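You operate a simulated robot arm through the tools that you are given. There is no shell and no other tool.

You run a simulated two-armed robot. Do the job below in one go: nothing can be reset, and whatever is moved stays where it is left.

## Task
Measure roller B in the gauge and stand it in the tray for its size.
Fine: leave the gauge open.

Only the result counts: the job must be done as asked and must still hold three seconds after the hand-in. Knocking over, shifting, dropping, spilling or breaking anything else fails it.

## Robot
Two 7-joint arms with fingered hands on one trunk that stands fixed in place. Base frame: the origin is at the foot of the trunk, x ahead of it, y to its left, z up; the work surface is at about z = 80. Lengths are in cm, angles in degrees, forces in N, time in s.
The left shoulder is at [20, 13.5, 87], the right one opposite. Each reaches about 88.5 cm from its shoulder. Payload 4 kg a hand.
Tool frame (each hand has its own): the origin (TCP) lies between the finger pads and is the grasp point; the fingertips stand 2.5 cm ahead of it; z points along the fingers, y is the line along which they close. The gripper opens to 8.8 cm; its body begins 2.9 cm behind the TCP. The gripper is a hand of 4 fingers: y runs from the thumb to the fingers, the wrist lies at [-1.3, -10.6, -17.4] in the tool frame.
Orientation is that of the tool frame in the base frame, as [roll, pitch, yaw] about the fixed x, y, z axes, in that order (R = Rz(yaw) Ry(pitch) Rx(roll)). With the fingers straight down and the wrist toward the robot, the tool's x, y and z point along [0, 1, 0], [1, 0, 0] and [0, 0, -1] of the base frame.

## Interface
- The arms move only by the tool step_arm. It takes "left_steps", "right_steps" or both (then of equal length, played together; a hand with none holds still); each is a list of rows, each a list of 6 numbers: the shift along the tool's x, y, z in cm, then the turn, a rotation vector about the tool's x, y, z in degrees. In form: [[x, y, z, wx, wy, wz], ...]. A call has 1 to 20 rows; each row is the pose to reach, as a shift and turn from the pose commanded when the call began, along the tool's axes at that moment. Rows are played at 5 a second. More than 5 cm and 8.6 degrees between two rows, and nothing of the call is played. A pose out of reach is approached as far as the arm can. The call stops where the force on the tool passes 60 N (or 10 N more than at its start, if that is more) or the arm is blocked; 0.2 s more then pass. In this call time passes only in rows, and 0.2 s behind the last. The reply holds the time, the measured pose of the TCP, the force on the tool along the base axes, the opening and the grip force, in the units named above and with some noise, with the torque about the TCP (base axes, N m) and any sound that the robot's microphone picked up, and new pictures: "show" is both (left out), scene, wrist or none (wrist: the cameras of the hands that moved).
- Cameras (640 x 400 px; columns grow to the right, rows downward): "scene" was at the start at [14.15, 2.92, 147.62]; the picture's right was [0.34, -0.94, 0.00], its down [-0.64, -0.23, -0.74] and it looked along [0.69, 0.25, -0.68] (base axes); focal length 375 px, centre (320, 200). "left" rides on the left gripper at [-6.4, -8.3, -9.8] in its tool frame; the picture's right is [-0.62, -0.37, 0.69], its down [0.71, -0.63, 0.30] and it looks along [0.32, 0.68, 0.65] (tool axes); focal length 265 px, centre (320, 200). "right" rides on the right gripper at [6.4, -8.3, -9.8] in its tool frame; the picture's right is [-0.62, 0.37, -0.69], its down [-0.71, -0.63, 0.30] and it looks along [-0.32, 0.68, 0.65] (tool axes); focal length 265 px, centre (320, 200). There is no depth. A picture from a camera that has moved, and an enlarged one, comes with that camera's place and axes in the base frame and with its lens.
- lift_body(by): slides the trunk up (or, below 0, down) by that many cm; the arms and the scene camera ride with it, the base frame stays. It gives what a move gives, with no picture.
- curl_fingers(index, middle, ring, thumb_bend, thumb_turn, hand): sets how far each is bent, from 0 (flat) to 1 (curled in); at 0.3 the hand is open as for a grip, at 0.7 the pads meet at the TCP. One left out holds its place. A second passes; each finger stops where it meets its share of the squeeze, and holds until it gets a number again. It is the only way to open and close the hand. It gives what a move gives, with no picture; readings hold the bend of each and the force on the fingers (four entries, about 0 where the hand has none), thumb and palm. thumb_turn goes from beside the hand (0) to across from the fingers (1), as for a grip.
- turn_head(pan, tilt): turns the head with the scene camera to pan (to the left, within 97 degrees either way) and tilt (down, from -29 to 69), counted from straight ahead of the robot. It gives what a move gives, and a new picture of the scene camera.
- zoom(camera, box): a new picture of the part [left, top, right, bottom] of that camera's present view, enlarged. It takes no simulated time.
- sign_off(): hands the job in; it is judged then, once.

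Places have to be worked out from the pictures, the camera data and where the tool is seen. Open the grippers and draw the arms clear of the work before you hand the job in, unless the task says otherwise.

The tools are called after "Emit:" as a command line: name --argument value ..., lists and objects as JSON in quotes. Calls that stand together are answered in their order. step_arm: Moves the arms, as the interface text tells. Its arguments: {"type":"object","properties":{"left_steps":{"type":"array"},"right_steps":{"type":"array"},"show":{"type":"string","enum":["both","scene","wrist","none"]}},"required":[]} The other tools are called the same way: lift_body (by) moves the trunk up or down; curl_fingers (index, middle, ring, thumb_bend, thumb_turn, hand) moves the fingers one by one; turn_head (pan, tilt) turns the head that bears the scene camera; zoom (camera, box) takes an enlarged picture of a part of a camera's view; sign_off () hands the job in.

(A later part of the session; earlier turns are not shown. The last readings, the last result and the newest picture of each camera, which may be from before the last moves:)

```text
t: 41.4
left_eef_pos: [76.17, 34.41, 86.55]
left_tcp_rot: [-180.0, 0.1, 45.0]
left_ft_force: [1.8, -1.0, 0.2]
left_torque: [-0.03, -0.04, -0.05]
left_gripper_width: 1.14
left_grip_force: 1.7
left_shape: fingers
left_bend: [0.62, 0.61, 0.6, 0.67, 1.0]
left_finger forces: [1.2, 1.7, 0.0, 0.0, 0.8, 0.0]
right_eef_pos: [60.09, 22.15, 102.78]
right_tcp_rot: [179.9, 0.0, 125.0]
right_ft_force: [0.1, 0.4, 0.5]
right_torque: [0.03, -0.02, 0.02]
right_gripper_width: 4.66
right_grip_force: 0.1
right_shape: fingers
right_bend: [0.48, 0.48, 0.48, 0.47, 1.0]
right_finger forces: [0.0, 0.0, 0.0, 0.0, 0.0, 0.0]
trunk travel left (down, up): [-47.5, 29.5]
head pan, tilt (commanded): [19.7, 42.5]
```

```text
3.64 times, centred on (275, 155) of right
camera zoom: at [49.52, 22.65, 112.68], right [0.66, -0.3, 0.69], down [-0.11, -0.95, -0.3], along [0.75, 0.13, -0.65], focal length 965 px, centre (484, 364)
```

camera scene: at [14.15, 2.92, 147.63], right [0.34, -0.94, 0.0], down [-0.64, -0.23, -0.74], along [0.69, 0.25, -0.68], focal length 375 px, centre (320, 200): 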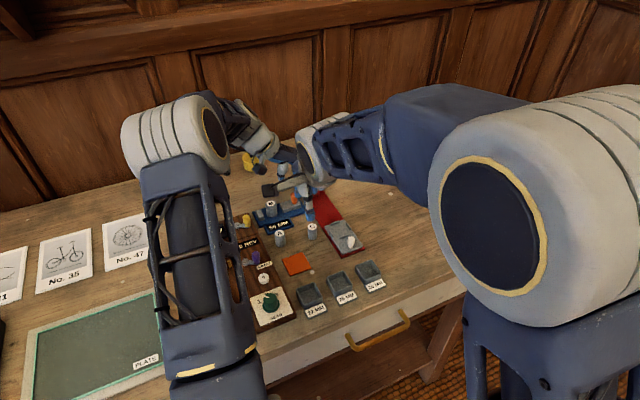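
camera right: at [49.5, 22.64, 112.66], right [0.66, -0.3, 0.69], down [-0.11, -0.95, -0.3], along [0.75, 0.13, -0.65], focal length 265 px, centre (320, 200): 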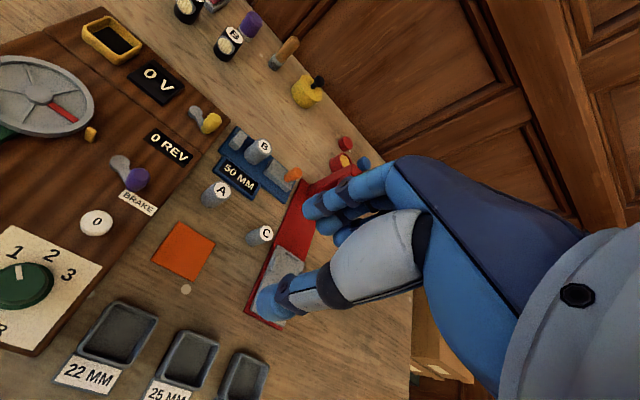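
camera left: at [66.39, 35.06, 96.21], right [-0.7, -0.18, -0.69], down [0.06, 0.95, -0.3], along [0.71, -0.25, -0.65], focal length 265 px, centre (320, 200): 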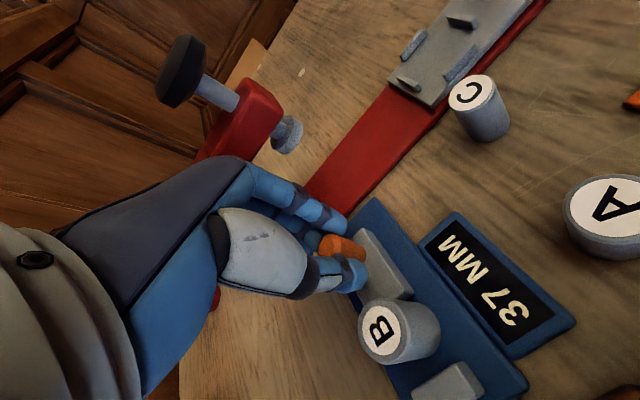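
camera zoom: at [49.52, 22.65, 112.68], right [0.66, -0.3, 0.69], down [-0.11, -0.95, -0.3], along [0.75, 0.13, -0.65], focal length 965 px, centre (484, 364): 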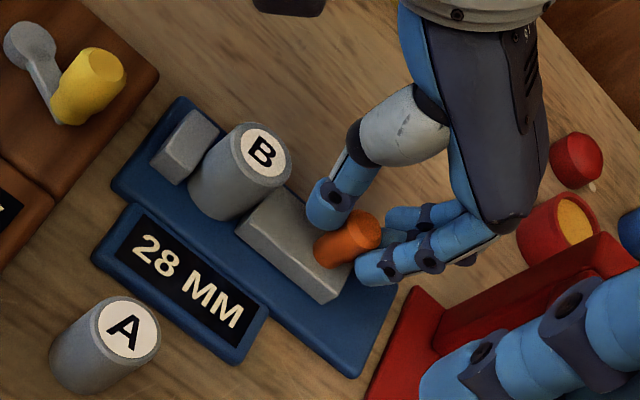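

B measures 28 mm. Now I'll push the knob back to open the gauge, about 2 cm, watching the forces near the press.

Emit:
step_arm --left_steps '[[0, 0.3, 0, 0, 0, 0], [0, 0.6, 0, 0, 0, 0], [0, 0.9, 0, 0, 0, 0], [0, 1.2, 0, 0, 0, 0], [0, 1.5, 0, 0, 0, 0]]' --show "none"

Emit:
zoom --camera "right" --box '[210, 100, 340, 210]'

Emit:
step_arm --left_steps '[[0, 0.2, 0, 0, 0, 0], [0, 0.4, 0, 0, 0, 0], [0, 0.6, 0, 0, 0, 0]]' --show "none"

Emit:
zoom --camera "right" --box '[210, 100, 340, 210]'

```text
t: 42.6
left_eef_pos: [77.22, 33.36, 86.45]
left_tcp_rot: [180.0, 0.1, 45.1]
left_ft_force: [-0.9, 0.2, 0.9]
left_torque: [0.0, 0.02, 0.0]
left_gripper_width: 1.13
left_grip_force: 2.0
left_shape: fingers
left_bend: [0.62, 0.62, 0.6, 0.66, 1.0]
left_finger forces: [0.7, 0.6, 0.1, 0.1, 1.9, 0.1]
right_eef_pos: [59.93, 22.22, 102.95]
right_tcp_rot: [180.0, 0.0, 125.0]
right_ft_force: [0.2, -0.5, -0.4]
right_torque: [-0.01, 0.03, 0.01]
right_gripper_width: 4.64
right_grip_force: 0.1
right_shape: fingers
right_bend: [0.48, 0.48, 0.48, 0.47, 1.0]
right_finger forces: [0.1, 0.1, 0.1, 0.0, 0.0, 0.0]
trunk travel left (down, up): [-47.5, 29.5]
head pan, tilt (commanded): [19.7, 42.5]
```

```text
3.64 times, centred on (275, 155) of right
camera zoom: at [49.51, 22.66, 112.68], right [0.66, -0.3, 0.69], down [-0.11, -0.95, -0.3], along [0.75, 0.13, -0.65], focal length 965 px, centre (484, 364)
```

zoom: 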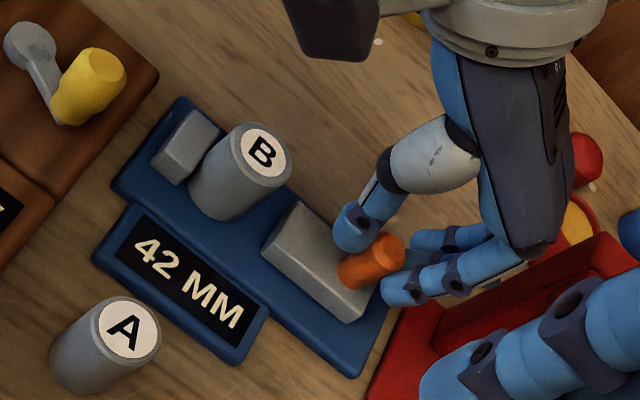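

```text
t: 43.4
left_eef_pos: [77.66, 32.88, 86.41]
left_tcp_rot: [-180.0, 0.0, 45.0]
left_ft_force: [-0.2, 0.2, 1.1]
left_torque: [0.03, 0.01, -0.02]
left_gripper_width: 1.12
left_grip_force: 1.5
left_shape: fingers
left_bend: [0.62, 0.62, 0.6, 0.66, 1.0]
left_finger forces: [0.6, 0.6, 0.1, 0.0, 2.0, 0.0]
right_eef_pos: [60.09, 22.02, 102.85]
right_tcp_rot: [-180.0, 0.0, 125.0]
right_ft_force: [-0.9, 0.8, 0.3]
right_torque: [0.02, -0.03, 0.0]
right_gripper_width: 4.6
right_grip_force: 0.1
right_shape: fingers
right_bend: [0.48, 0.48, 0.48, 0.47, 1.0]
right_finger forces: [0.1, 0.0, 0.1, 0.1, 0.1, 0.0]
trunk travel left (down, up): [-47.5, 29.5]
head pan, tilt (commanded): [19.7, 42.5]
```

```text
3.64 times, centred on (275, 155) of right
camera zoom: at [49.52, 22.65, 112.68], right [0.66, -0.3, 0.69], down [-0.11, -0.95, -0.3], along [0.75, 0.13, -0.65], focal length 965 px, centre (484, 364)
```

zoom: 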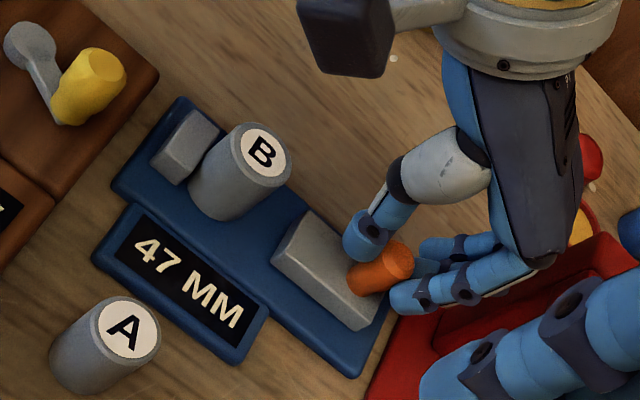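

47 mm, and B stayed put upright. I'll push another 2.5 mm to bring the gauge close to fully open.

Emit:
step_arm --left_steps '[[0, 0.1, 0, 0, 0, 0], [0, 0.25, 0, 0, 0, 0]]' --show "wrist"

Emit:
zoom --camera "right" --box '[210, 100, 340, 210]'

Emit:
zoom --camera "left" --box '[180, 60, 420, 300]'

```text
t: 44.0
left_eef_pos: [77.9, 32.85, 86.35]
left_tcp_rot: [179.9, 0.1, 45.1]
left_ft_force: [-1.0, 0.4, 1.0]
left_torque: [0.01, 0.02, -0.02]
left_gripper_width: 1.12
left_grip_force: 1.4
left_shape: fingers
left_bend: [0.62, 0.62, 0.6, 0.66, 1.0]
left_finger forces: [0.6, 0.7, 0.0, 0.0, 2.0, 0.1]
right_eef_pos: [60.12, 22.12, 102.82]
right_tcp_rot: [-180.0, 0.0, 125.1]
right_ft_force: [-0.3, 0.2, -0.4]
right_torque: [0.02, 0.0, -0.02]
right_gripper_width: 4.62
right_grip_force: 0.0
right_shape: fingers
right_bend: [0.48, 0.48, 0.48, 0.47, 1.0]
right_finger forces: [0.0, 0.0, 0.0, 0.1, 0.1, 0.1]
trunk travel left (down, up): [-47.5, 29.5]
head pan, tilt (commanded): [19.7, 42.5]
camera left: at [67.34, 34.12, 96.21], right [-0.7, -0.18, -0.69], down [0.06, 0.95, -0.3], along [0.71, -0.25, -0.65], focal length 265 px, centre (320, 200)
```

left: 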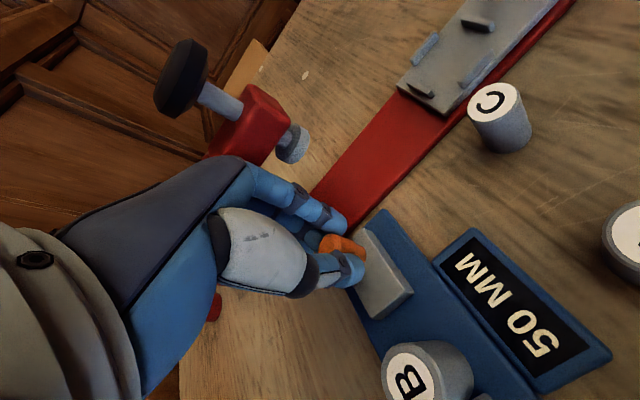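

```text
3.64 times, centred on (275, 155) of right
camera zoom: at [49.52, 22.66, 112.68], right [0.66, -0.3, 0.69], down [-0.11, -0.95, -0.3], along [0.75, 0.13, -0.65], focal length 965 px, centre (484, 364)
```

zoom: 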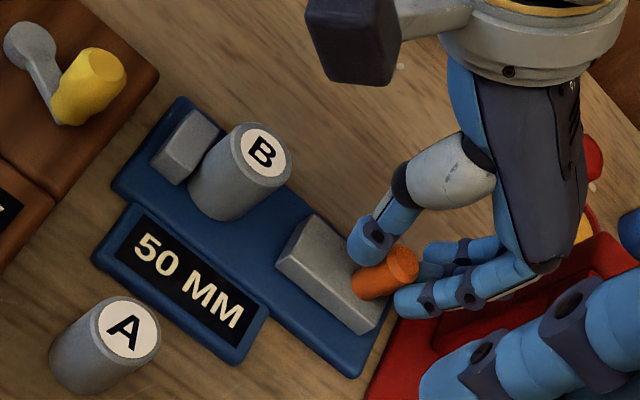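

```text
1.67 times, centred on (300, 180) of left
camera zoom: at [67.34, 34.12, 96.21], right [-0.7, -0.18, -0.69], down [0.06, 0.95, -0.3], along [0.71, -0.25, -0.65], focal length 442 px, centre (353, 233)
```

zoom: 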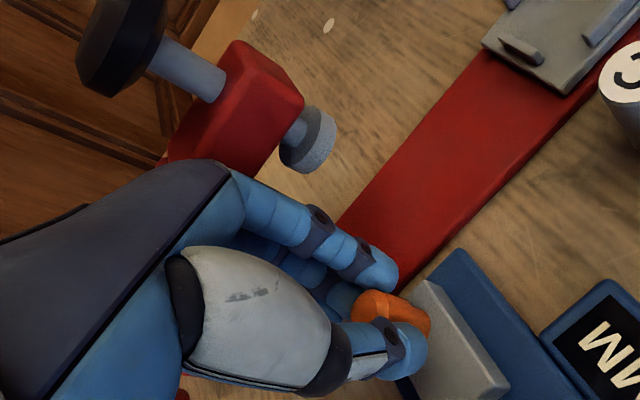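

The gauge is fully open again at 50 mm. I'll release the knob with a small opening, so the fingers stay clear of the press, and lift straight up.

Emit:
curl_fingers --hand "left" --index 0.58 --middle 0.58 --ring 0.58 --thumb_bend 0.58

Emit:
step_arm --left_steps '[[0, 0, -0.8, 0, 0, 0], [0, 0, -1.8, 0, 0, 0], [0, 0, -3.0, 0, 0, 0]]' --show "wrist"

Emit:
zoom --camera "right" --box '[210, 100, 340, 210]'

```text
t: 45.0
left_eef_pos: [77.88, 32.73, 86.26]
left_tcp_rot: [180.0, 0.0, 45.0]
left_ft_force: [0.0, 0.7, -0.6]
left_torque: [0.04, 0.02, 0.0]
left_gripper_width: 2.58
left_grip_force: 0.1
left_shape: fingers
left_bend: [0.57, 0.57, 0.57, 0.57, 1.0]
left_finger forces: [0.0, 0.0, 0.0, 0.0, 0.1, 0.0]
right_eef_pos: [60.03, 22.13, 102.72]
right_tcp_rot: [-180.0, 0.0, 125.0]
right_ft_force: [0.3, 0.4, 0.0]
right_torque: [0.02, -0.02, 0.02]
right_gripper_width: 4.66
right_grip_force: 0.1
right_shape: fingers
right_bend: [0.48, 0.48, 0.48, 0.47, 1.0]
right_finger forces: [0.0, 0.1, 0.1, 0.1, 0.0, 0.0]
trunk travel left (down, up): [-47.5, 29.5]
head pan, tilt (commanded): [19.7, 42.5]
```

```text
t: 45.8
left_eef_pos: [77.78, 32.67, 89.43]
left_tcp_rot: [180.0, 0.0, 45.0]
left_ft_force: [0.3, -0.7, -0.2]
left_torque: [0.0, 0.0, -0.02]
left_gripper_width: 2.57
left_grip_force: 0.1
left_shape: fingers
left_bend: [0.57, 0.57, 0.57, 0.57, 1.0]
left_finger forces: [0.0, 0.0, 0.1, 0.1, 0.1, 0.0]
right_eef_pos: [60.11, 22.04, 102.8]
right_tcp_rot: [-179.8, 0.1, 124.9]
right_ft_force: [-0.4, 0.2, 0.7]
right_torque: [0.01, 0.01, -0.02]
right_gripper_width: 4.65
right_grip_force: 0.1
right_shape: fingers
right_bend: [0.48, 0.48, 0.48, 0.47, 1.0]
right_finger forces: [0.1, 0.0, 0.1, 0.0, 0.0, 0.1]
trunk travel left (down, up): [-47.5, 29.5]
head pan, tilt (commanded): [19.7, 42.5]
camera left: at [67.29, 34.12, 99.25], right [-0.7, -0.18, -0.69], down [0.06, 0.95, -0.3], along [0.71, -0.25, -0.65], focal length 265 px, centre (320, 200)
```

left: 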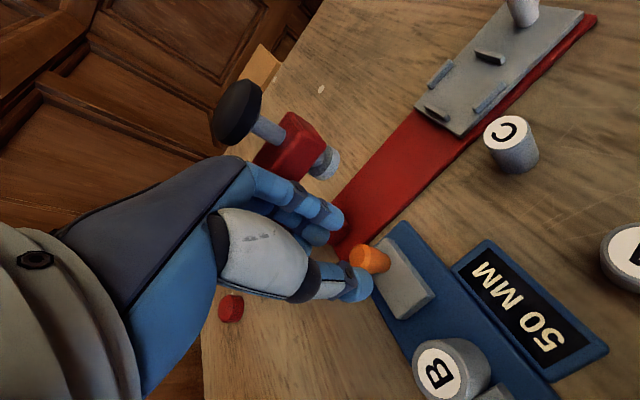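

```text
3.64 times, centred on (275, 155) of right
camera zoom: at [49.52, 22.66, 112.67], right [0.66, -0.3, 0.69], down [-0.11, -0.95, -0.3], along [0.75, 0.13, -0.65], focal length 965 px, centre (484, 364)
```

zoom: 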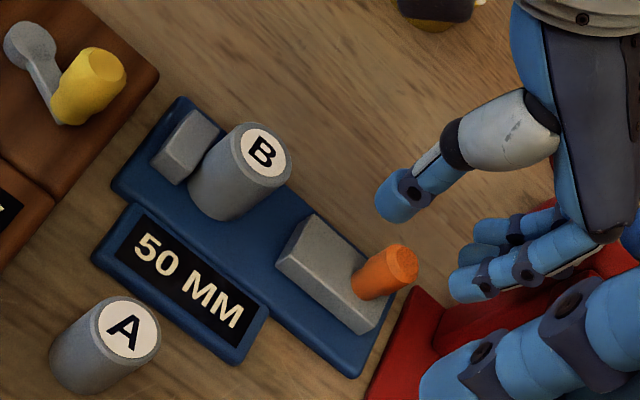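

The left hand is off the knob and the gauge still reads 50. I'll take the left hand back up to its observing pose.

Emit:
step_arm --left_steps '[[0, -0.5, -3.0, 0, 0, 0], [0, -1.0, -6.8, 0, 0, 0], [0, -1.5, -10.5, 0, 0, 0], [-1.5, -5.0, -12.7, 0, 0, 0], [-3.0, -8.5, -14.9, 0, 0, 0], [-4.5, -12.0, -17.1, 0, 0, 0], [-6.0, -15.5, -19.3, 0, 0, 0], [-7.5, -19.0, -21.5, 0, 0, 0], [-9.0, -22.5, -23.7, 0, 0, 0], [-10.46, -26.0, -25.9, 0, 0, 0]]' --show "both"

Emit:
zoom --camera "left" --box '[335, 170, 425, 260]'

Emit:
zoom --camera "left" --box '[380, 80, 480, 170]'

Emit:
zoom --camera "scene" --box '[255, 180, 335, 240]'

```text
t: 48.0
left_eef_pos: [52.14, 43.59, 115.34]
left_tcp_rot: [-180.0, 0.0, 44.9]
left_ft_force: [0.4, 0.0, 0.9]
left_torque: [0.06, -0.01, 0.0]
left_gripper_width: 2.57
left_grip_force: 0.1
left_shape: fingers
left_bend: [0.57, 0.57, 0.57, 0.57, 1.0]
left_finger forces: [0.1, 0.1, 0.0, 0.1, 0.0, 0.0]
right_eef_pos: [60.13, 22.01, 102.77]
right_tcp_rot: [180.0, 0.0, 125.0]
right_ft_force: [0.2, 0.5, -0.9]
right_torque: [-0.01, 0.03, -0.01]
right_gripper_width: 4.64
right_grip_force: 0.0
right_shape: fingers
right_bend: [0.48, 0.48, 0.48, 0.47, 1.0]
right_finger forces: [0.0, 0.0, 0.0, 0.0, 0.1, 0.1]
trunk travel left (down, up): [-47.5, 29.5]
head pan, tilt (commanded): [19.7, 42.5]
camera scene: at [14.17, 2.92, 147.61], right [0.34, -0.94, 0.0], down [-0.64, -0.23, -0.74], along [0.69, 0.25, -0.68], focal length 375 px, centre (320, 200)
camera left: at [41.67, 45.03, 125.18], right [-0.7, -0.18, -0.69], down [0.06, 0.95, -0.3], along [0.71, -0.26, -0.65], focal length 265 px, centre (320, 200)
```

scene: 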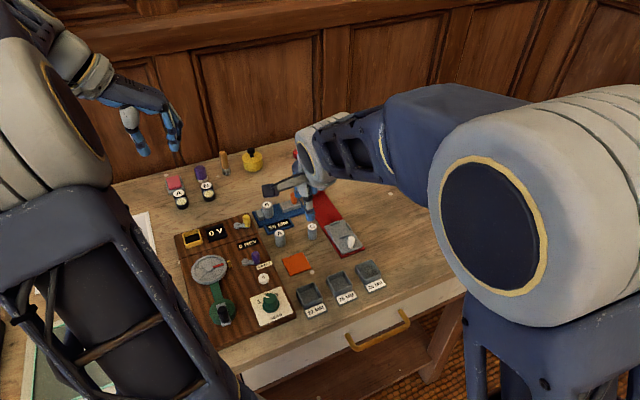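
left: 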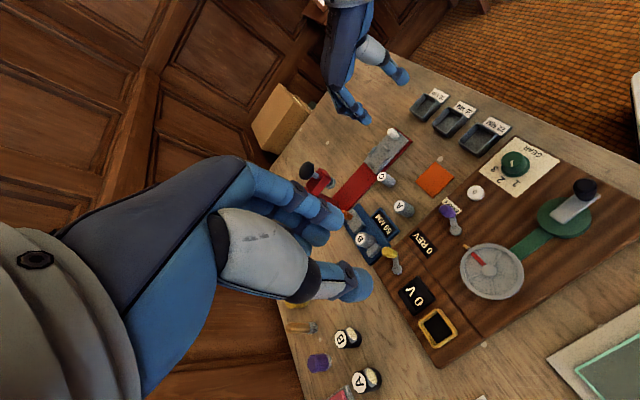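

```text
4.44 times, centred on (380, 215) of left
camera zoom: at [41.67, 45.03, 125.18], right [-0.7, -0.18, -0.69], down [0.06, 0.95, -0.3], along [0.71, -0.26, -0.65], focal length 1180 px, centre (53, 133)
```

zoom: 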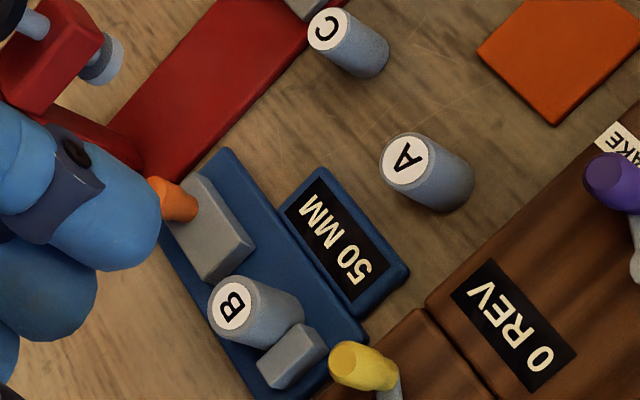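

```text
4.44 times, centred on (430, 125) of left
camera zoom: at [41.67, 45.03, 125.18], right [-0.7, -0.18, -0.69], down [0.06, 0.95, -0.3], along [0.71, -0.26, -0.65], focal length 1180 px, centre (-169, 533)
```

zoom: 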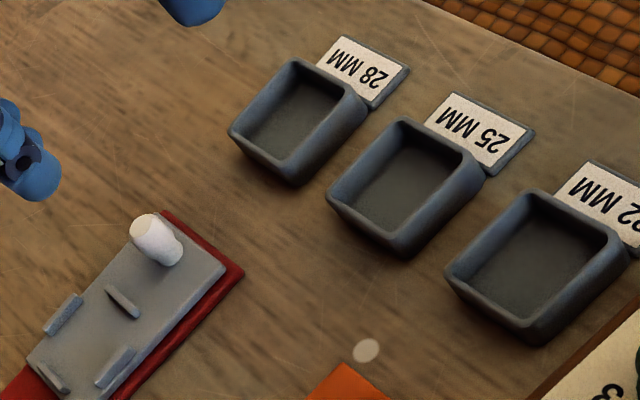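

```text
6.67 times, centred on (295, 210) of scene
camera zoom: at [14.17, 2.92, 147.61], right [0.34, -0.94, 0.0], down [-0.64, -0.23, -0.74], along [0.69, 0.25, -0.68], focal length 2501 px, centre (487, 133)
```

zoom: 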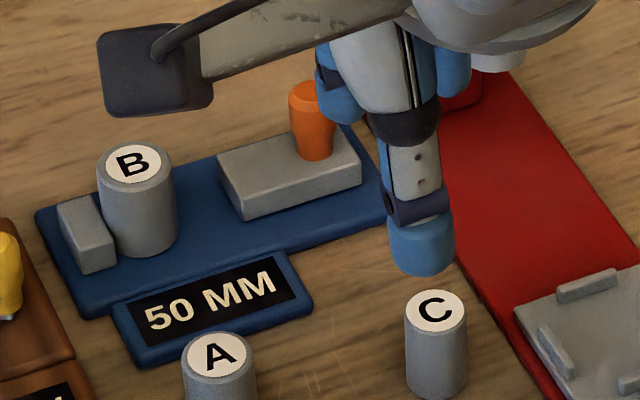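

B now stands against the fixed jaw at about [72.8, 37.8], the gauge reads 50, and the press, A and C look unmoved. I'll bring the right hand back above B at yaw 135°.

Emit:
step_arm --right_steps '[[1.0, 3.4, 0, 0, 0, -2], [2.0, 6.8, 0, 0, 0, -4], [2.9, 10.2, 0, 0, 0, -6], [3.9, 13.6, 0.5, 0, 0, -8], [4.8, 16.8, 2.5, 0, 0, -10], [5.58, 19.4, 5.5, 0, 0, -10]]' --show "wrist"

Emit:
zoom --camera "right" --box '[170, 150, 350, 330]'

Emit:
zoom --camera "left" --box '[335, 180, 425, 260]'

```text
t: 49.4
left_eef_pos: [52.19, 43.59, 115.27]
left_tcp_rot: [179.9, 0.0, 44.9]
left_ft_force: [-0.9, -0.7, 0.5]
left_torque: [-0.01, -0.01, 0.0]
left_gripper_width: 2.57
left_grip_force: 0.0
left_shape: fingers
left_bend: [0.57, 0.57, 0.57, 0.57, 1.0]
left_finger forces: [0.0, 0.0, 0.0, 0.1, 0.0, 0.0]
right_eef_pos: [72.95, 37.71, 97.51]
right_tcp_rot: [-180.0, -0.1, 135.0]
right_ft_force: [0.6, 0.1, -0.2]
right_torque: [-0.03, 0.02, 0.01]
right_gripper_width: 4.64
right_grip_force: 0.1
right_shape: fingers
right_bend: [0.48, 0.48, 0.48, 0.47, 1.0]
right_finger forces: [0.0, 0.0, 0.0, 0.0, 0.0, 0.0]
trunk travel left (down, up): [-47.5, 29.5]
head pan, tilt (commanded): [19.7, 42.5]
camera right: at [62.37, 36.4, 107.25], right [0.7, -0.18, 0.69], down [0.06, -0.95, -0.3], along [0.71, 0.25, -0.65], focal length 265 px, centre (320, 200)
```

right: 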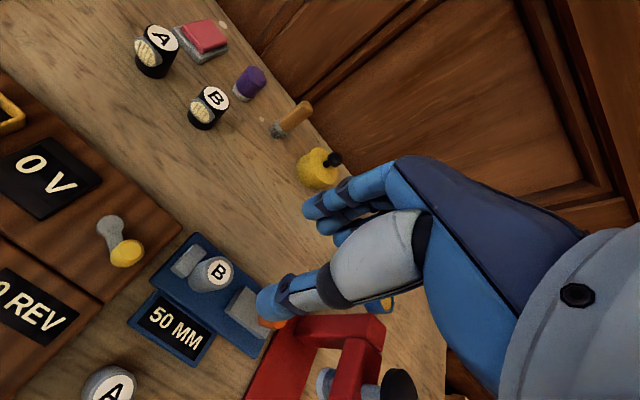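

```text
2.22 times, centred on (260, 240) of right
camera zoom: at [62.37, 36.4, 107.25], right [0.7, -0.18, 0.69], down [0.06, -0.95, -0.3], along [0.71, 0.25, -0.65], focal length 590 px, centre (453, 111)
```

zoom: 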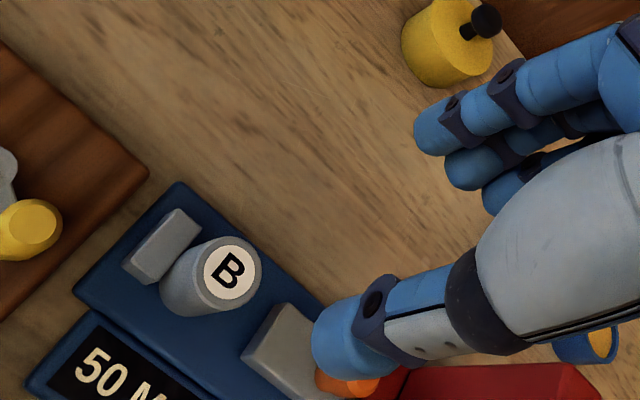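

```text
5.00 times, centred on (380, 220) of left
camera zoom: at [41.67, 45.01, 125.18], right [-0.7, -0.18, -0.69], down [0.06, 0.95, -0.3], along [0.71, -0.25, -0.65], focal length 1327 px, centre (20, 100)
```

zoom: 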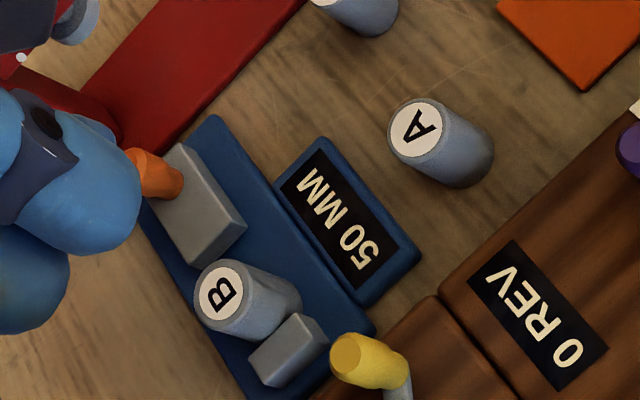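

B is at [72.9, 37.85], straight under the hand. I'll lower to z≈89, checking as it comes down.

Emit:
step_arm --right_steps '[[0, 0.05, 2.5, 0, 0, 0], [0, 0.1, 5.0, 0, 0, 0], [0, 0.15, 7.0, 0, 0, 0], [0, 0.15, 8.5, 0, 0, 0]]' --show "wrist"

Emit:
zoom --camera "right" --box '[180, 150, 360, 330]'

Emit:
zoom --camera "scene" --box '[250, 170, 320, 240]'

Emit:
zoom --camera "left" --box '[335, 180, 425, 260]'

```text
t: 50.4
left_eef_pos: [52.19, 43.78, 115.36]
left_tcp_rot: [180.0, 0.0, 45.0]
left_ft_force: [0.2, -0.3, -0.2]
left_torque: [0.02, 0.0, 0.01]
left_gripper_width: 2.58
left_grip_force: 0.0
left_shape: fingers
left_bend: [0.57, 0.57, 0.57, 0.57, 1.0]
left_finger forces: [0.0, 0.0, 0.0, 0.1, 0.1, 0.0]
right_eef_pos: [72.83, 37.92, 88.85]
right_tcp_rot: [180.0, 0.0, 135.0]
right_ft_force: [-0.8, 0.3, -0.7]
right_torque: [0.0, 0.04, 0.01]
right_gripper_width: 4.66
right_grip_force: 0.1
right_shape: fingers
right_bend: [0.48, 0.48, 0.48, 0.47, 1.0]
right_finger forces: [0.0, 0.0, 0.0, 0.1, 0.1, 0.1]
trunk travel left (down, up): [-47.5, 29.5]
head pan, tilt (commanded): [19.7, 42.5]
camera right: at [62.38, 36.55, 98.69], right [0.7, -0.18, 0.69], down [0.06, -0.95, -0.3], along [0.71, 0.25, -0.65], focal length 265 px, centre (320, 200)
```

right: 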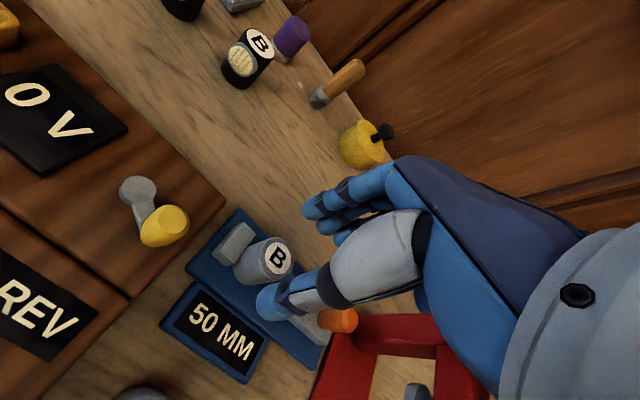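

```text
2.22 times, centred on (270, 240) of right
camera zoom: at [62.38, 36.55, 98.69], right [0.7, -0.18, 0.69], down [0.06, -0.95, -0.3], along [0.71, 0.25, -0.65], focal length 590 px, centre (431, 111)
```

zoom: 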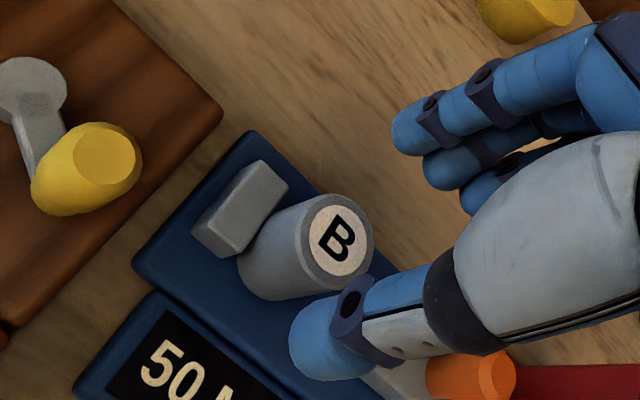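

```text
5.71 times, centred on (285, 205) of scene
camera zoom: at [14.15, 2.92, 147.62], right [0.34, -0.94, 0.0], down [-0.64, -0.23, -0.74], along [0.69, 0.25, -0.68], focal length 2144 px, centre (520, 171)
```

zoom: 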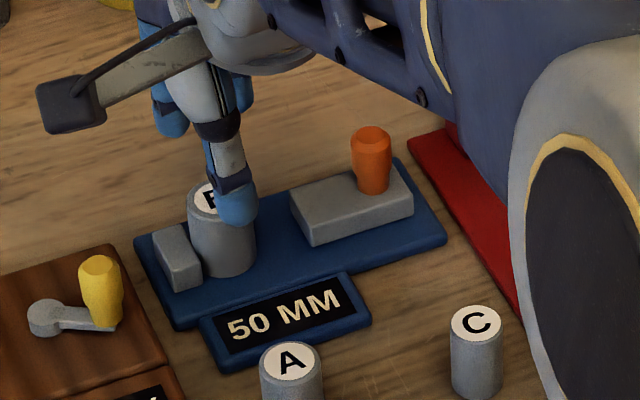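

```text
5.00 times, centred on (380, 220) of left
camera zoom: at [41.67, 45.04, 125.16], right [-0.7, -0.18, -0.69], down [0.06, 0.95, -0.3], along [0.71, -0.25, -0.65], focal length 1327 px, centre (20, 100)
```

zoom: 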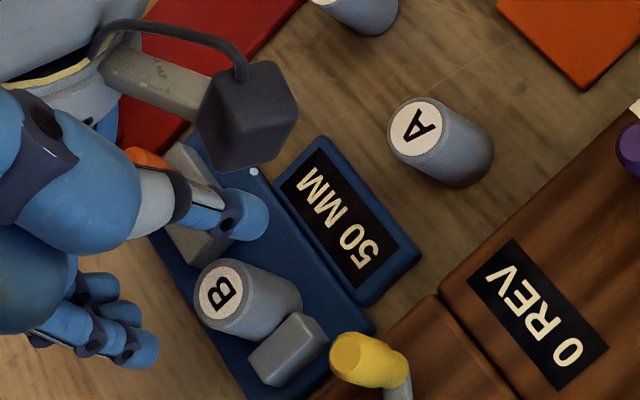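

Alignment holds (roller at [72.88, 37.9], TCP at [72.8, 37.9]). I'll go down 3 cm to grip height, keeping the fingertips above the jaw tops.

Emit:
step_arm --right_steps '[[0, 0, 1.0, 0, 0, 0], [0, 0, 2.0, 0, 0, 0], [0, 0, 3.0, 0, 0, 0]]' --show "none"

Emit:
curl_fingers --hand "right" --index 0.53 --middle 0.53 --ring 0.5 --thumb_bend 0.53

Emit:
zoom --camera "left" --box '[335, 180, 425, 260]'

Emit:
zoom --camera "right" --box '[180, 150, 360, 330]'

```text
t: 51.2
left_eef_pos: [52.11, 43.67, 115.36]
left_tcp_rot: [-180.0, 0.0, 45.0]
left_ft_force: [0.6, -0.6, -0.3]
left_torque: [0.03, -0.01, 0.02]
left_gripper_width: 2.6
left_grip_force: 0.0
left_shape: fingers
left_bend: [0.57, 0.57, 0.57, 0.57, 1.0]
left_finger forces: [0.0, 0.0, 0.0, 0.0, 0.0, 0.1]
right_eef_pos: [72.94, 37.86, 85.78]
right_tcp_rot: [-180.0, 0.1, 135.0]
right_ft_force: [0.3, 0.1, 0.9]
right_torque: [0.03, -0.02, 0.0]
right_gripper_width: 4.68
right_grip_force: 0.0
right_shape: fingers
right_bend: [0.48, 0.48, 0.48, 0.47, 1.0]
right_finger forces: [0.0, 0.1, 0.0, 0.0, 0.0, 0.0]
trunk travel left (down, up): [-47.5, 29.5]
head pan, tilt (commanded): [19.7, 42.5]
```

```text
t: 52.2
left_eef_pos: [52.22, 43.63, 115.31]
left_tcp_rot: [-180.0, 0.0, 45.0]
left_ft_force: [0.9, -0.2, 0.2]
left_torque: [0.0, -0.05, 0.04]
left_gripper_width: 2.58
left_grip_force: 0.1
left_shape: fingers
left_bend: [0.57, 0.57, 0.57, 0.57, 1.0]
left_finger forces: [0.0, 0.0, 0.1, 0.0, 0.0, 0.0]
right_eef_pos: [72.84, 37.81, 85.87]
right_tcp_rot: [-180.0, 0.0, 135.0]
right_ft_force: [0.9, 0.8, 0.0]
right_torque: [0.01, 0.01, 0.0]
right_gripper_width: 3.54
right_grip_force: 0.1
right_shape: fingers
right_bend: [0.53, 0.53, 0.5, 0.53, 1.0]
right_finger forces: [0.0, 0.0, 0.0, 0.0, 0.0, 0.0]
trunk travel left (down, up): [-47.5, 29.5]
head pan, tilt (commanded): [19.7, 42.5]
```

```text
5.00 times, centred on (380, 220) of left
camera zoom: at [41.68, 45.04, 125.16], right [-0.7, -0.18, -0.69], down [0.06, 0.95, -0.3], along [0.71, -0.25, -0.65], focal length 1327 px, centre (20, 100)
```

zoom: 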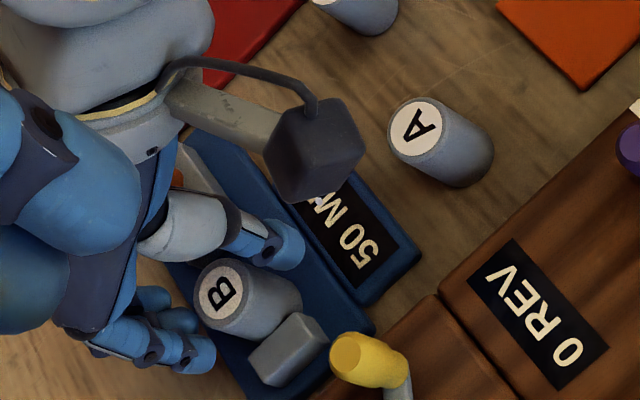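

```text
2.22 times, centred on (270, 240) of right
camera zoom: at [62.37, 36.54, 95.68], right [0.7, -0.18, 0.69], down [0.06, -0.95, -0.3], along [0.71, 0.25, -0.65], focal length 590 px, centre (431, 111)
```

zoom: 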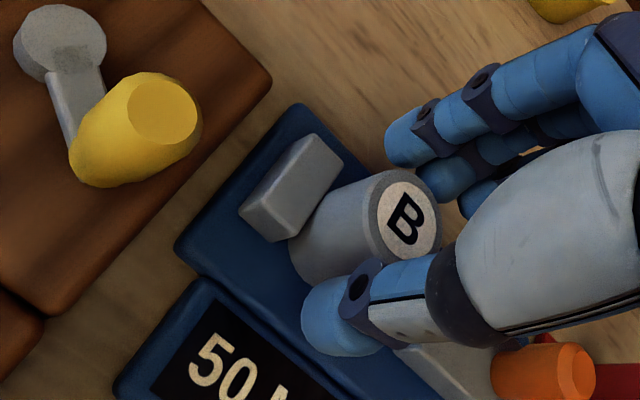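

The thumb and fingers straddle B evenly, so I'll keep closing in stages to the same grip as before.

Emit:
curl_fingers --hand "right" --index 0.58 --middle 0.58 --ring 0.52 --thumb_bend 0.58

Emit:
curl_fingers --hand "right" --index 0.62 --middle 0.62 --ring 0.53 --thumb_bend 0.62

Emit:
curl_fingers --hand "right" --index 0.69 --middle 0.69 --ring 0.53 --thumb_bend 0.69

Emit:
zoom --camera "left" --box '[335, 180, 425, 260]'

Emit:
zoom --camera "right" --box '[180, 150, 360, 330]'

```text
t: 53.2
left_eef_pos: [52.2, 43.69, 115.37]
left_tcp_rot: [-179.9, 0.0, 45.0]
left_ft_force: [-0.2, 0.1, 0.9]
left_torque: [-0.02, -0.01, 0.0]
left_gripper_width: 2.57
left_grip_force: 0.0
left_shape: fingers
left_bend: [0.57, 0.57, 0.57, 0.57, 1.0]
left_finger forces: [0.0, 0.0, 0.1, 0.0, 0.0, 0.1]
right_eef_pos: [72.82, 37.75, 85.83]
right_tcp_rot: [180.0, -0.1, 135.0]
right_ft_force: [-0.3, -0.2, 0.0]
right_torque: [-0.01, -0.01, -0.02]
right_gripper_width: 2.66
right_grip_force: 0.0
right_shape: fingers
right_bend: [0.57, 0.57, 0.52, 0.57, 1.0]
right_finger forces: [0.1, 0.1, 0.0, 0.0, 0.0, 0.0]
trunk travel left (down, up): [-47.5, 29.5]
head pan, tilt (commanded): [19.7, 42.5]
```

```text
t: 54.2
left_eef_pos: [52.21, 43.75, 115.33]
left_tcp_rot: [-180.0, 0.1, 44.9]
left_ft_force: [0.2, -0.8, -0.3]
left_torque: [-0.01, 0.0, 0.0]
left_gripper_width: 2.59
left_grip_force: 0.1
left_shape: fingers
left_bend: [0.57, 0.57, 0.57, 0.57, 1.0]
left_finger forces: [0.0, 0.0, 0.0, 0.0, 0.1, 0.1]
right_eef_pos: [72.79, 37.75, 85.77]
right_tcp_rot: [180.0, -0.1, 135.0]
right_ft_force: [0.6, 0.2, 0.3]
right_torque: [0.01, -0.01, 0.02]
right_gripper_width: 2.16
right_grip_force: 2.7
right_shape: fingers
right_bend: [0.59, 0.6, 0.53, 0.59, 1.0]
right_finger forces: [1.4, 1.4, 0.1, 0.0, 2.2, 0.0]
trunk travel left (down, up): [-47.5, 29.5]
head pan, tilt (commanded): [19.7, 42.5]
```

```text
t: 55.2
left_eef_pos: [52.17, 43.81, 115.38]
left_tcp_rot: [179.9, 0.0, 45.1]
left_ft_force: [0.1, -1.0, -0.2]
left_torque: [0.03, -0.02, 0.03]
left_gripper_width: 2.57
left_grip_force: 0.0
left_shape: fingers
left_bend: [0.57, 0.57, 0.57, 0.57, 1.0]
left_finger forces: [0.0, 0.0, 0.0, 0.0, 0.1, 0.1]
right_eef_pos: [72.88, 37.79, 85.71]
right_tcp_rot: [180.0, 0.0, 135.0]
right_ft_force: [0.0, -0.2, 1.0]
right_torque: [-0.04, -0.03, -0.02]
right_gripper_width: 1.99
right_grip_force: 8.2
right_shape: fingers
right_bend: [0.62, 0.64, 0.53, 0.59, 1.0]
right_finger forces: [3.9, 4.3, 0.0, 0.0, 7.7, 0.1]
trunk travel left (down, up): [-47.5, 29.5]
head pan, tilt (commanded): [19.7, 42.5]
```

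```text
5.00 times, centred on (380, 220) of left
camera zoom: at [41.68, 45.04, 125.16], right [-0.7, -0.18, -0.69], down [0.06, 0.95, -0.3], along [0.71, -0.25, -0.65], focal length 1327 px, centre (20, 100)
```

zoom: 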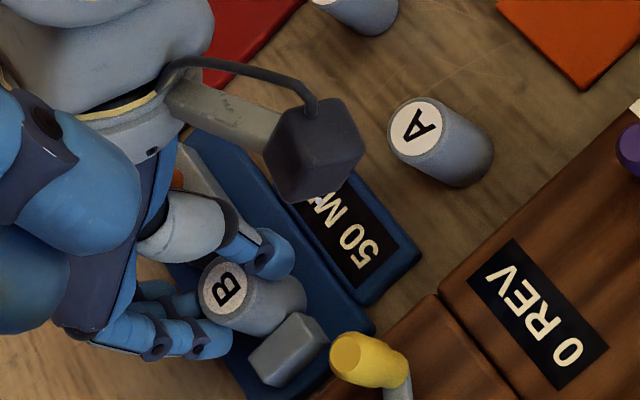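

```text
2.22 times, centred on (270, 240) of right
camera zoom: at [62.37, 36.54, 95.68], right [0.7, -0.18, 0.69], down [0.06, -0.95, -0.3], along [0.71, 0.25, -0.65], focal length 590 px, centre (431, 111)
```

zoom: 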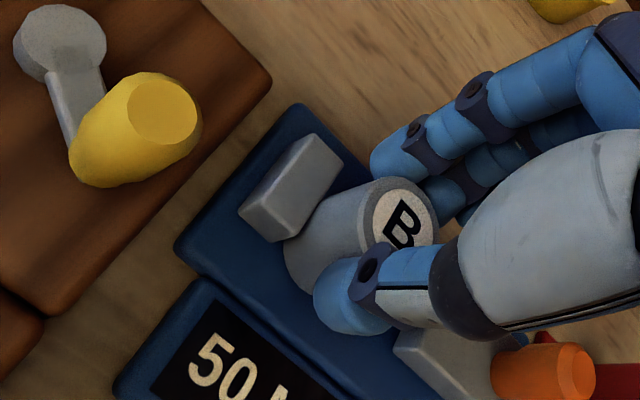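

B is gripped at about 8 N. I'll lift straight up out of the gauge and check that it hangs level.

Emit:
step_arm --right_steps '[[0, 0, -0.6, 0, 0, 0], [0, 0, -1.4, 0, 0, 0], [0, 0, -2.5, 0, 0, 0], [0, 0, -4.0, 0, 0, 0], [0, 0, -6.0, 0, 0, 0], [0, 0, -8.0, 0, 0, 0]]' --show "both"

Emit:
zoom --camera "left" --box '[320, 160, 425, 260]'

Emit:
zoom --camera "scene" --box '[240, 150, 320, 230]'

Emit:
zoom --camera "right" --box '[180, 150, 360, 330]'

```text
t: 56.6
left_eef_pos: [52.18, 43.68, 115.28]
left_tcp_rot: [-180.0, -0.1, 45.0]
left_ft_force: [-0.1, -0.6, 0.8]
left_torque: [0.01, 0.01, 0.02]
left_gripper_width: 2.56
left_grip_force: 0.0
left_shape: fingers
left_bend: [0.57, 0.57, 0.57, 0.57, 1.0]
left_finger forces: [0.1, 0.0, 0.0, 0.0, 0.0, 0.0]
right_eef_pos: [72.91, 37.99, 93.93]
right_tcp_rot: [180.0, 0.0, 135.0]
right_ft_force: [-0.3, -0.1, -2.4]
right_torque: [0.03, 0.02, 0.01]
right_gripper_width: 2.03
right_grip_force: 7.5
right_shape: fingers
right_bend: [0.62, 0.64, 0.53, 0.59, 1.0]
right_finger forces: [3.9, 4.1, 0.0, 0.1, 7.8, 0.1]
trunk travel left (down, up): [-47.5, 29.5]
head pan, tilt (commanded): [19.7, 42.5]
camera scene: at [14.17, 2.93, 147.62], right [0.34, -0.94, 0.0], down [-0.64, -0.23, -0.74], along [0.69, 0.25, -0.68], focal length 375 px, centre (320, 200)
camera right: at [62.42, 36.55, 103.7], right [0.7, -0.18, 0.69], down [0.06, -0.95, -0.3], along [0.71, 0.25, -0.65], focal length 265 px, centre (320, 200)
```

scene: 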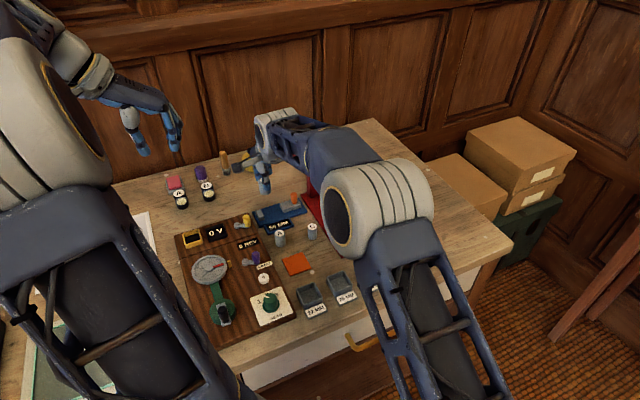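
right: 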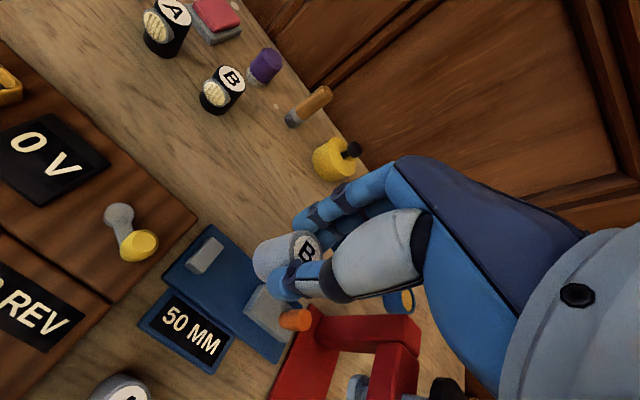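

```text
4.00 times, centred on (372, 210) of left
camera zoom: at [41.69, 45.05, 125.15], right [-0.7, -0.18, -0.69], down [0.06, 0.95, -0.3], along [0.71, -0.25, -0.65], focal length 1062 px, centre (110, 160)
```

zoom: 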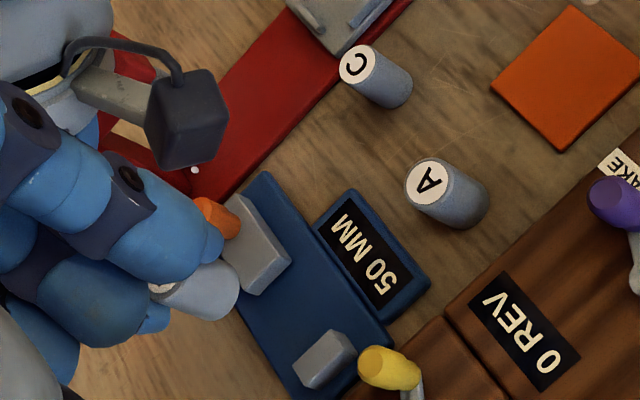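

```text
5.00 times, centred on (280, 190) of scene
camera zoom: at [14.17, 2.93, 147.62], right [0.34, -0.94, 0.0], down [-0.64, -0.23, -0.74], along [0.69, 0.25, -0.68], focal length 1876 px, centre (520, 250)
```

zoom: 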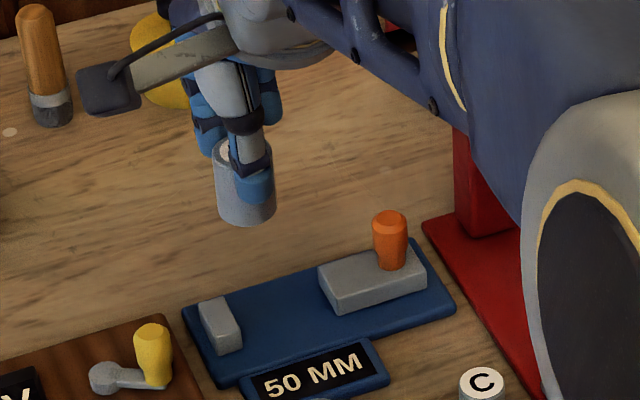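

```text
2.22 times, centred on (270, 240) of right
camera zoom: at [62.42, 36.55, 103.7], right [0.7, -0.18, 0.69], down [0.06, -0.95, -0.3], along [0.71, 0.25, -0.65], focal length 590 px, centre (431, 111)
```

zoom: 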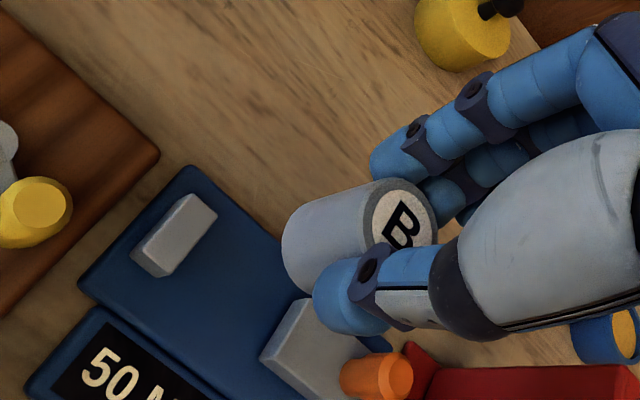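

B is held level and the gauge is empty at 50 mm. I'll carry it high across to above the 28 mm tray, which I place at about [64.2, 9.85].

Emit:
step_arm --right_steps '[[0, 0, -3, 0, 0, 0], [-1.9, -3.5, -3, 0, 0, 0], [-3.9, -7.2, -3, 0, 0, 0], [-5.8, -10.9, -3, 0, 0, 0], [-7.8, -14.6, -3, 0, 0, 0], [-9.8, -18.3, -3, 0, 0, 0], [-11.8, -22.1, -3, 0, 0, 0], [-13.8, -25.9, -3, 0, 0, 0]]' --show "both"

Emit:
zoom --camera "left" --box '[350, 50, 480, 160]'

Emit:
zoom --camera "scene" --box '[290, 200, 410, 320]'

Emit:
zoom --camera "right" --box '[120, 140, 360, 360]'

```text
t: 58.4
left_eef_pos: [52.22, 43.76, 115.29]
left_tcp_rot: [179.9, 0.0, 45.0]
left_ft_force: [0.3, 0.4, -0.5]
left_torque: [-0.03, -0.01, 0.01]
left_gripper_width: 2.56
left_grip_force: 0.0
left_shape: fingers
left_bend: [0.57, 0.57, 0.57, 0.57, 1.0]
left_finger forces: [0.1, 0.1, 0.1, 0.0, 0.0, 0.0]
right_eef_pos: [64.26, 9.99, 96.73]
right_tcp_rot: [-179.9, 0.0, 135.1]
right_ft_force: [1.0, 0.5, -1.5]
right_torque: [0.01, 0.0, 0.01]
right_gripper_width: 1.99
right_grip_force: 7.7
right_shape: fingers
right_bend: [0.62, 0.64, 0.53, 0.59, 1.0]
right_finger forces: [4.0, 4.1, 0.1, 0.0, 7.7, 0.0]
trunk travel left (down, up): [-47.5, 29.5]
head pan, tilt (commanded): [19.7, 42.5]
camera scene: at [14.16, 2.96, 147.62], right [0.34, -0.94, 0.0], down [-0.64, -0.23, -0.74], along [0.69, 0.25, -0.68], focal length 375 px, centre (320, 200)
camera right: at [53.81, 8.62, 106.61], right [0.7, -0.18, 0.69], down [0.06, -0.95, -0.3], along [0.71, 0.25, -0.65], focal length 265 px, centre (320, 200)
```

scene: 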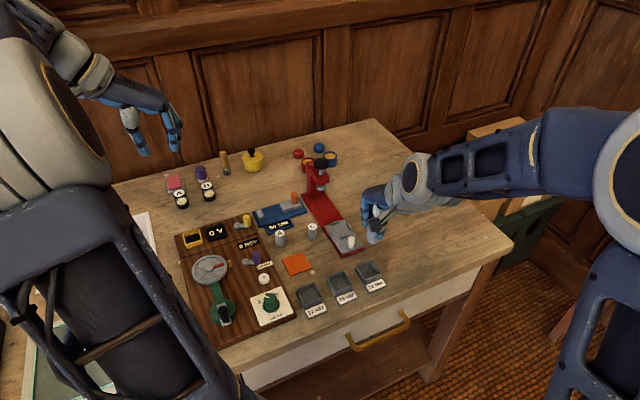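
right: 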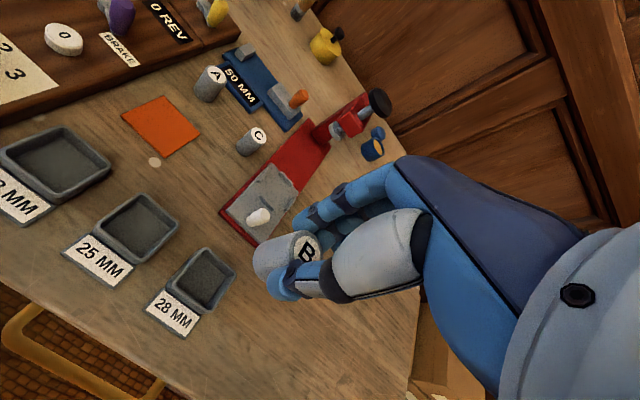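

```text
3.64 times, centred on (415, 105) of left
camera zoom: at [41.67, 45.09, 125.14], right [-0.7, -0.18, -0.69], down [0.06, 0.95, -0.3], along [0.71, -0.25, -0.65], focal length 965 px, centre (-26, 546)
```

zoom: 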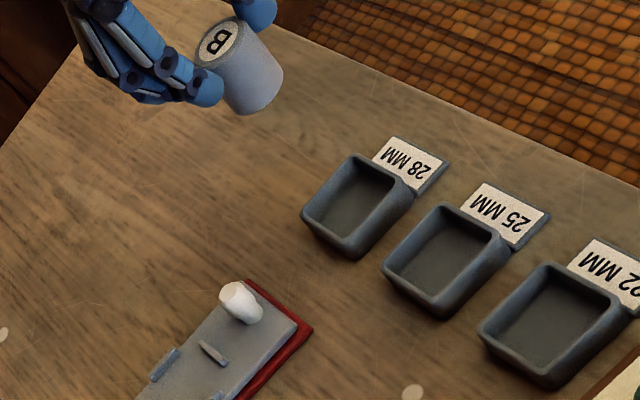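

```text
3.33 times, centred on (350, 260) of scene
camera zoom: at [14.16, 2.96, 147.62], right [0.34, -0.94, 0.0], down [-0.64, -0.23, -0.74], along [0.69, 0.25, -0.68], focal length 1250 px, centre (220, 0)
```

zoom: 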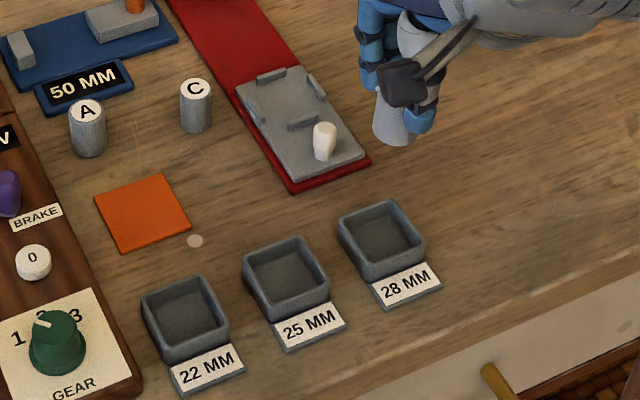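

```text
1.82 times, centred on (240, 250) of right
camera zoom: at [53.81, 8.62, 106.61], right [0.7, -0.18, 0.69], down [0.06, -0.95, -0.3], along [0.71, 0.25, -0.65], focal length 483 px, centre (466, 109)
```

zoom: 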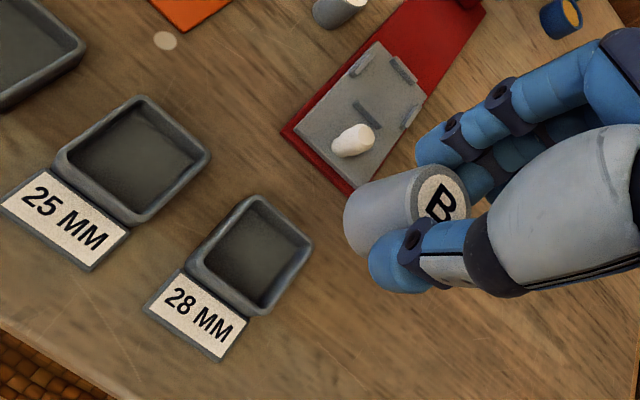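

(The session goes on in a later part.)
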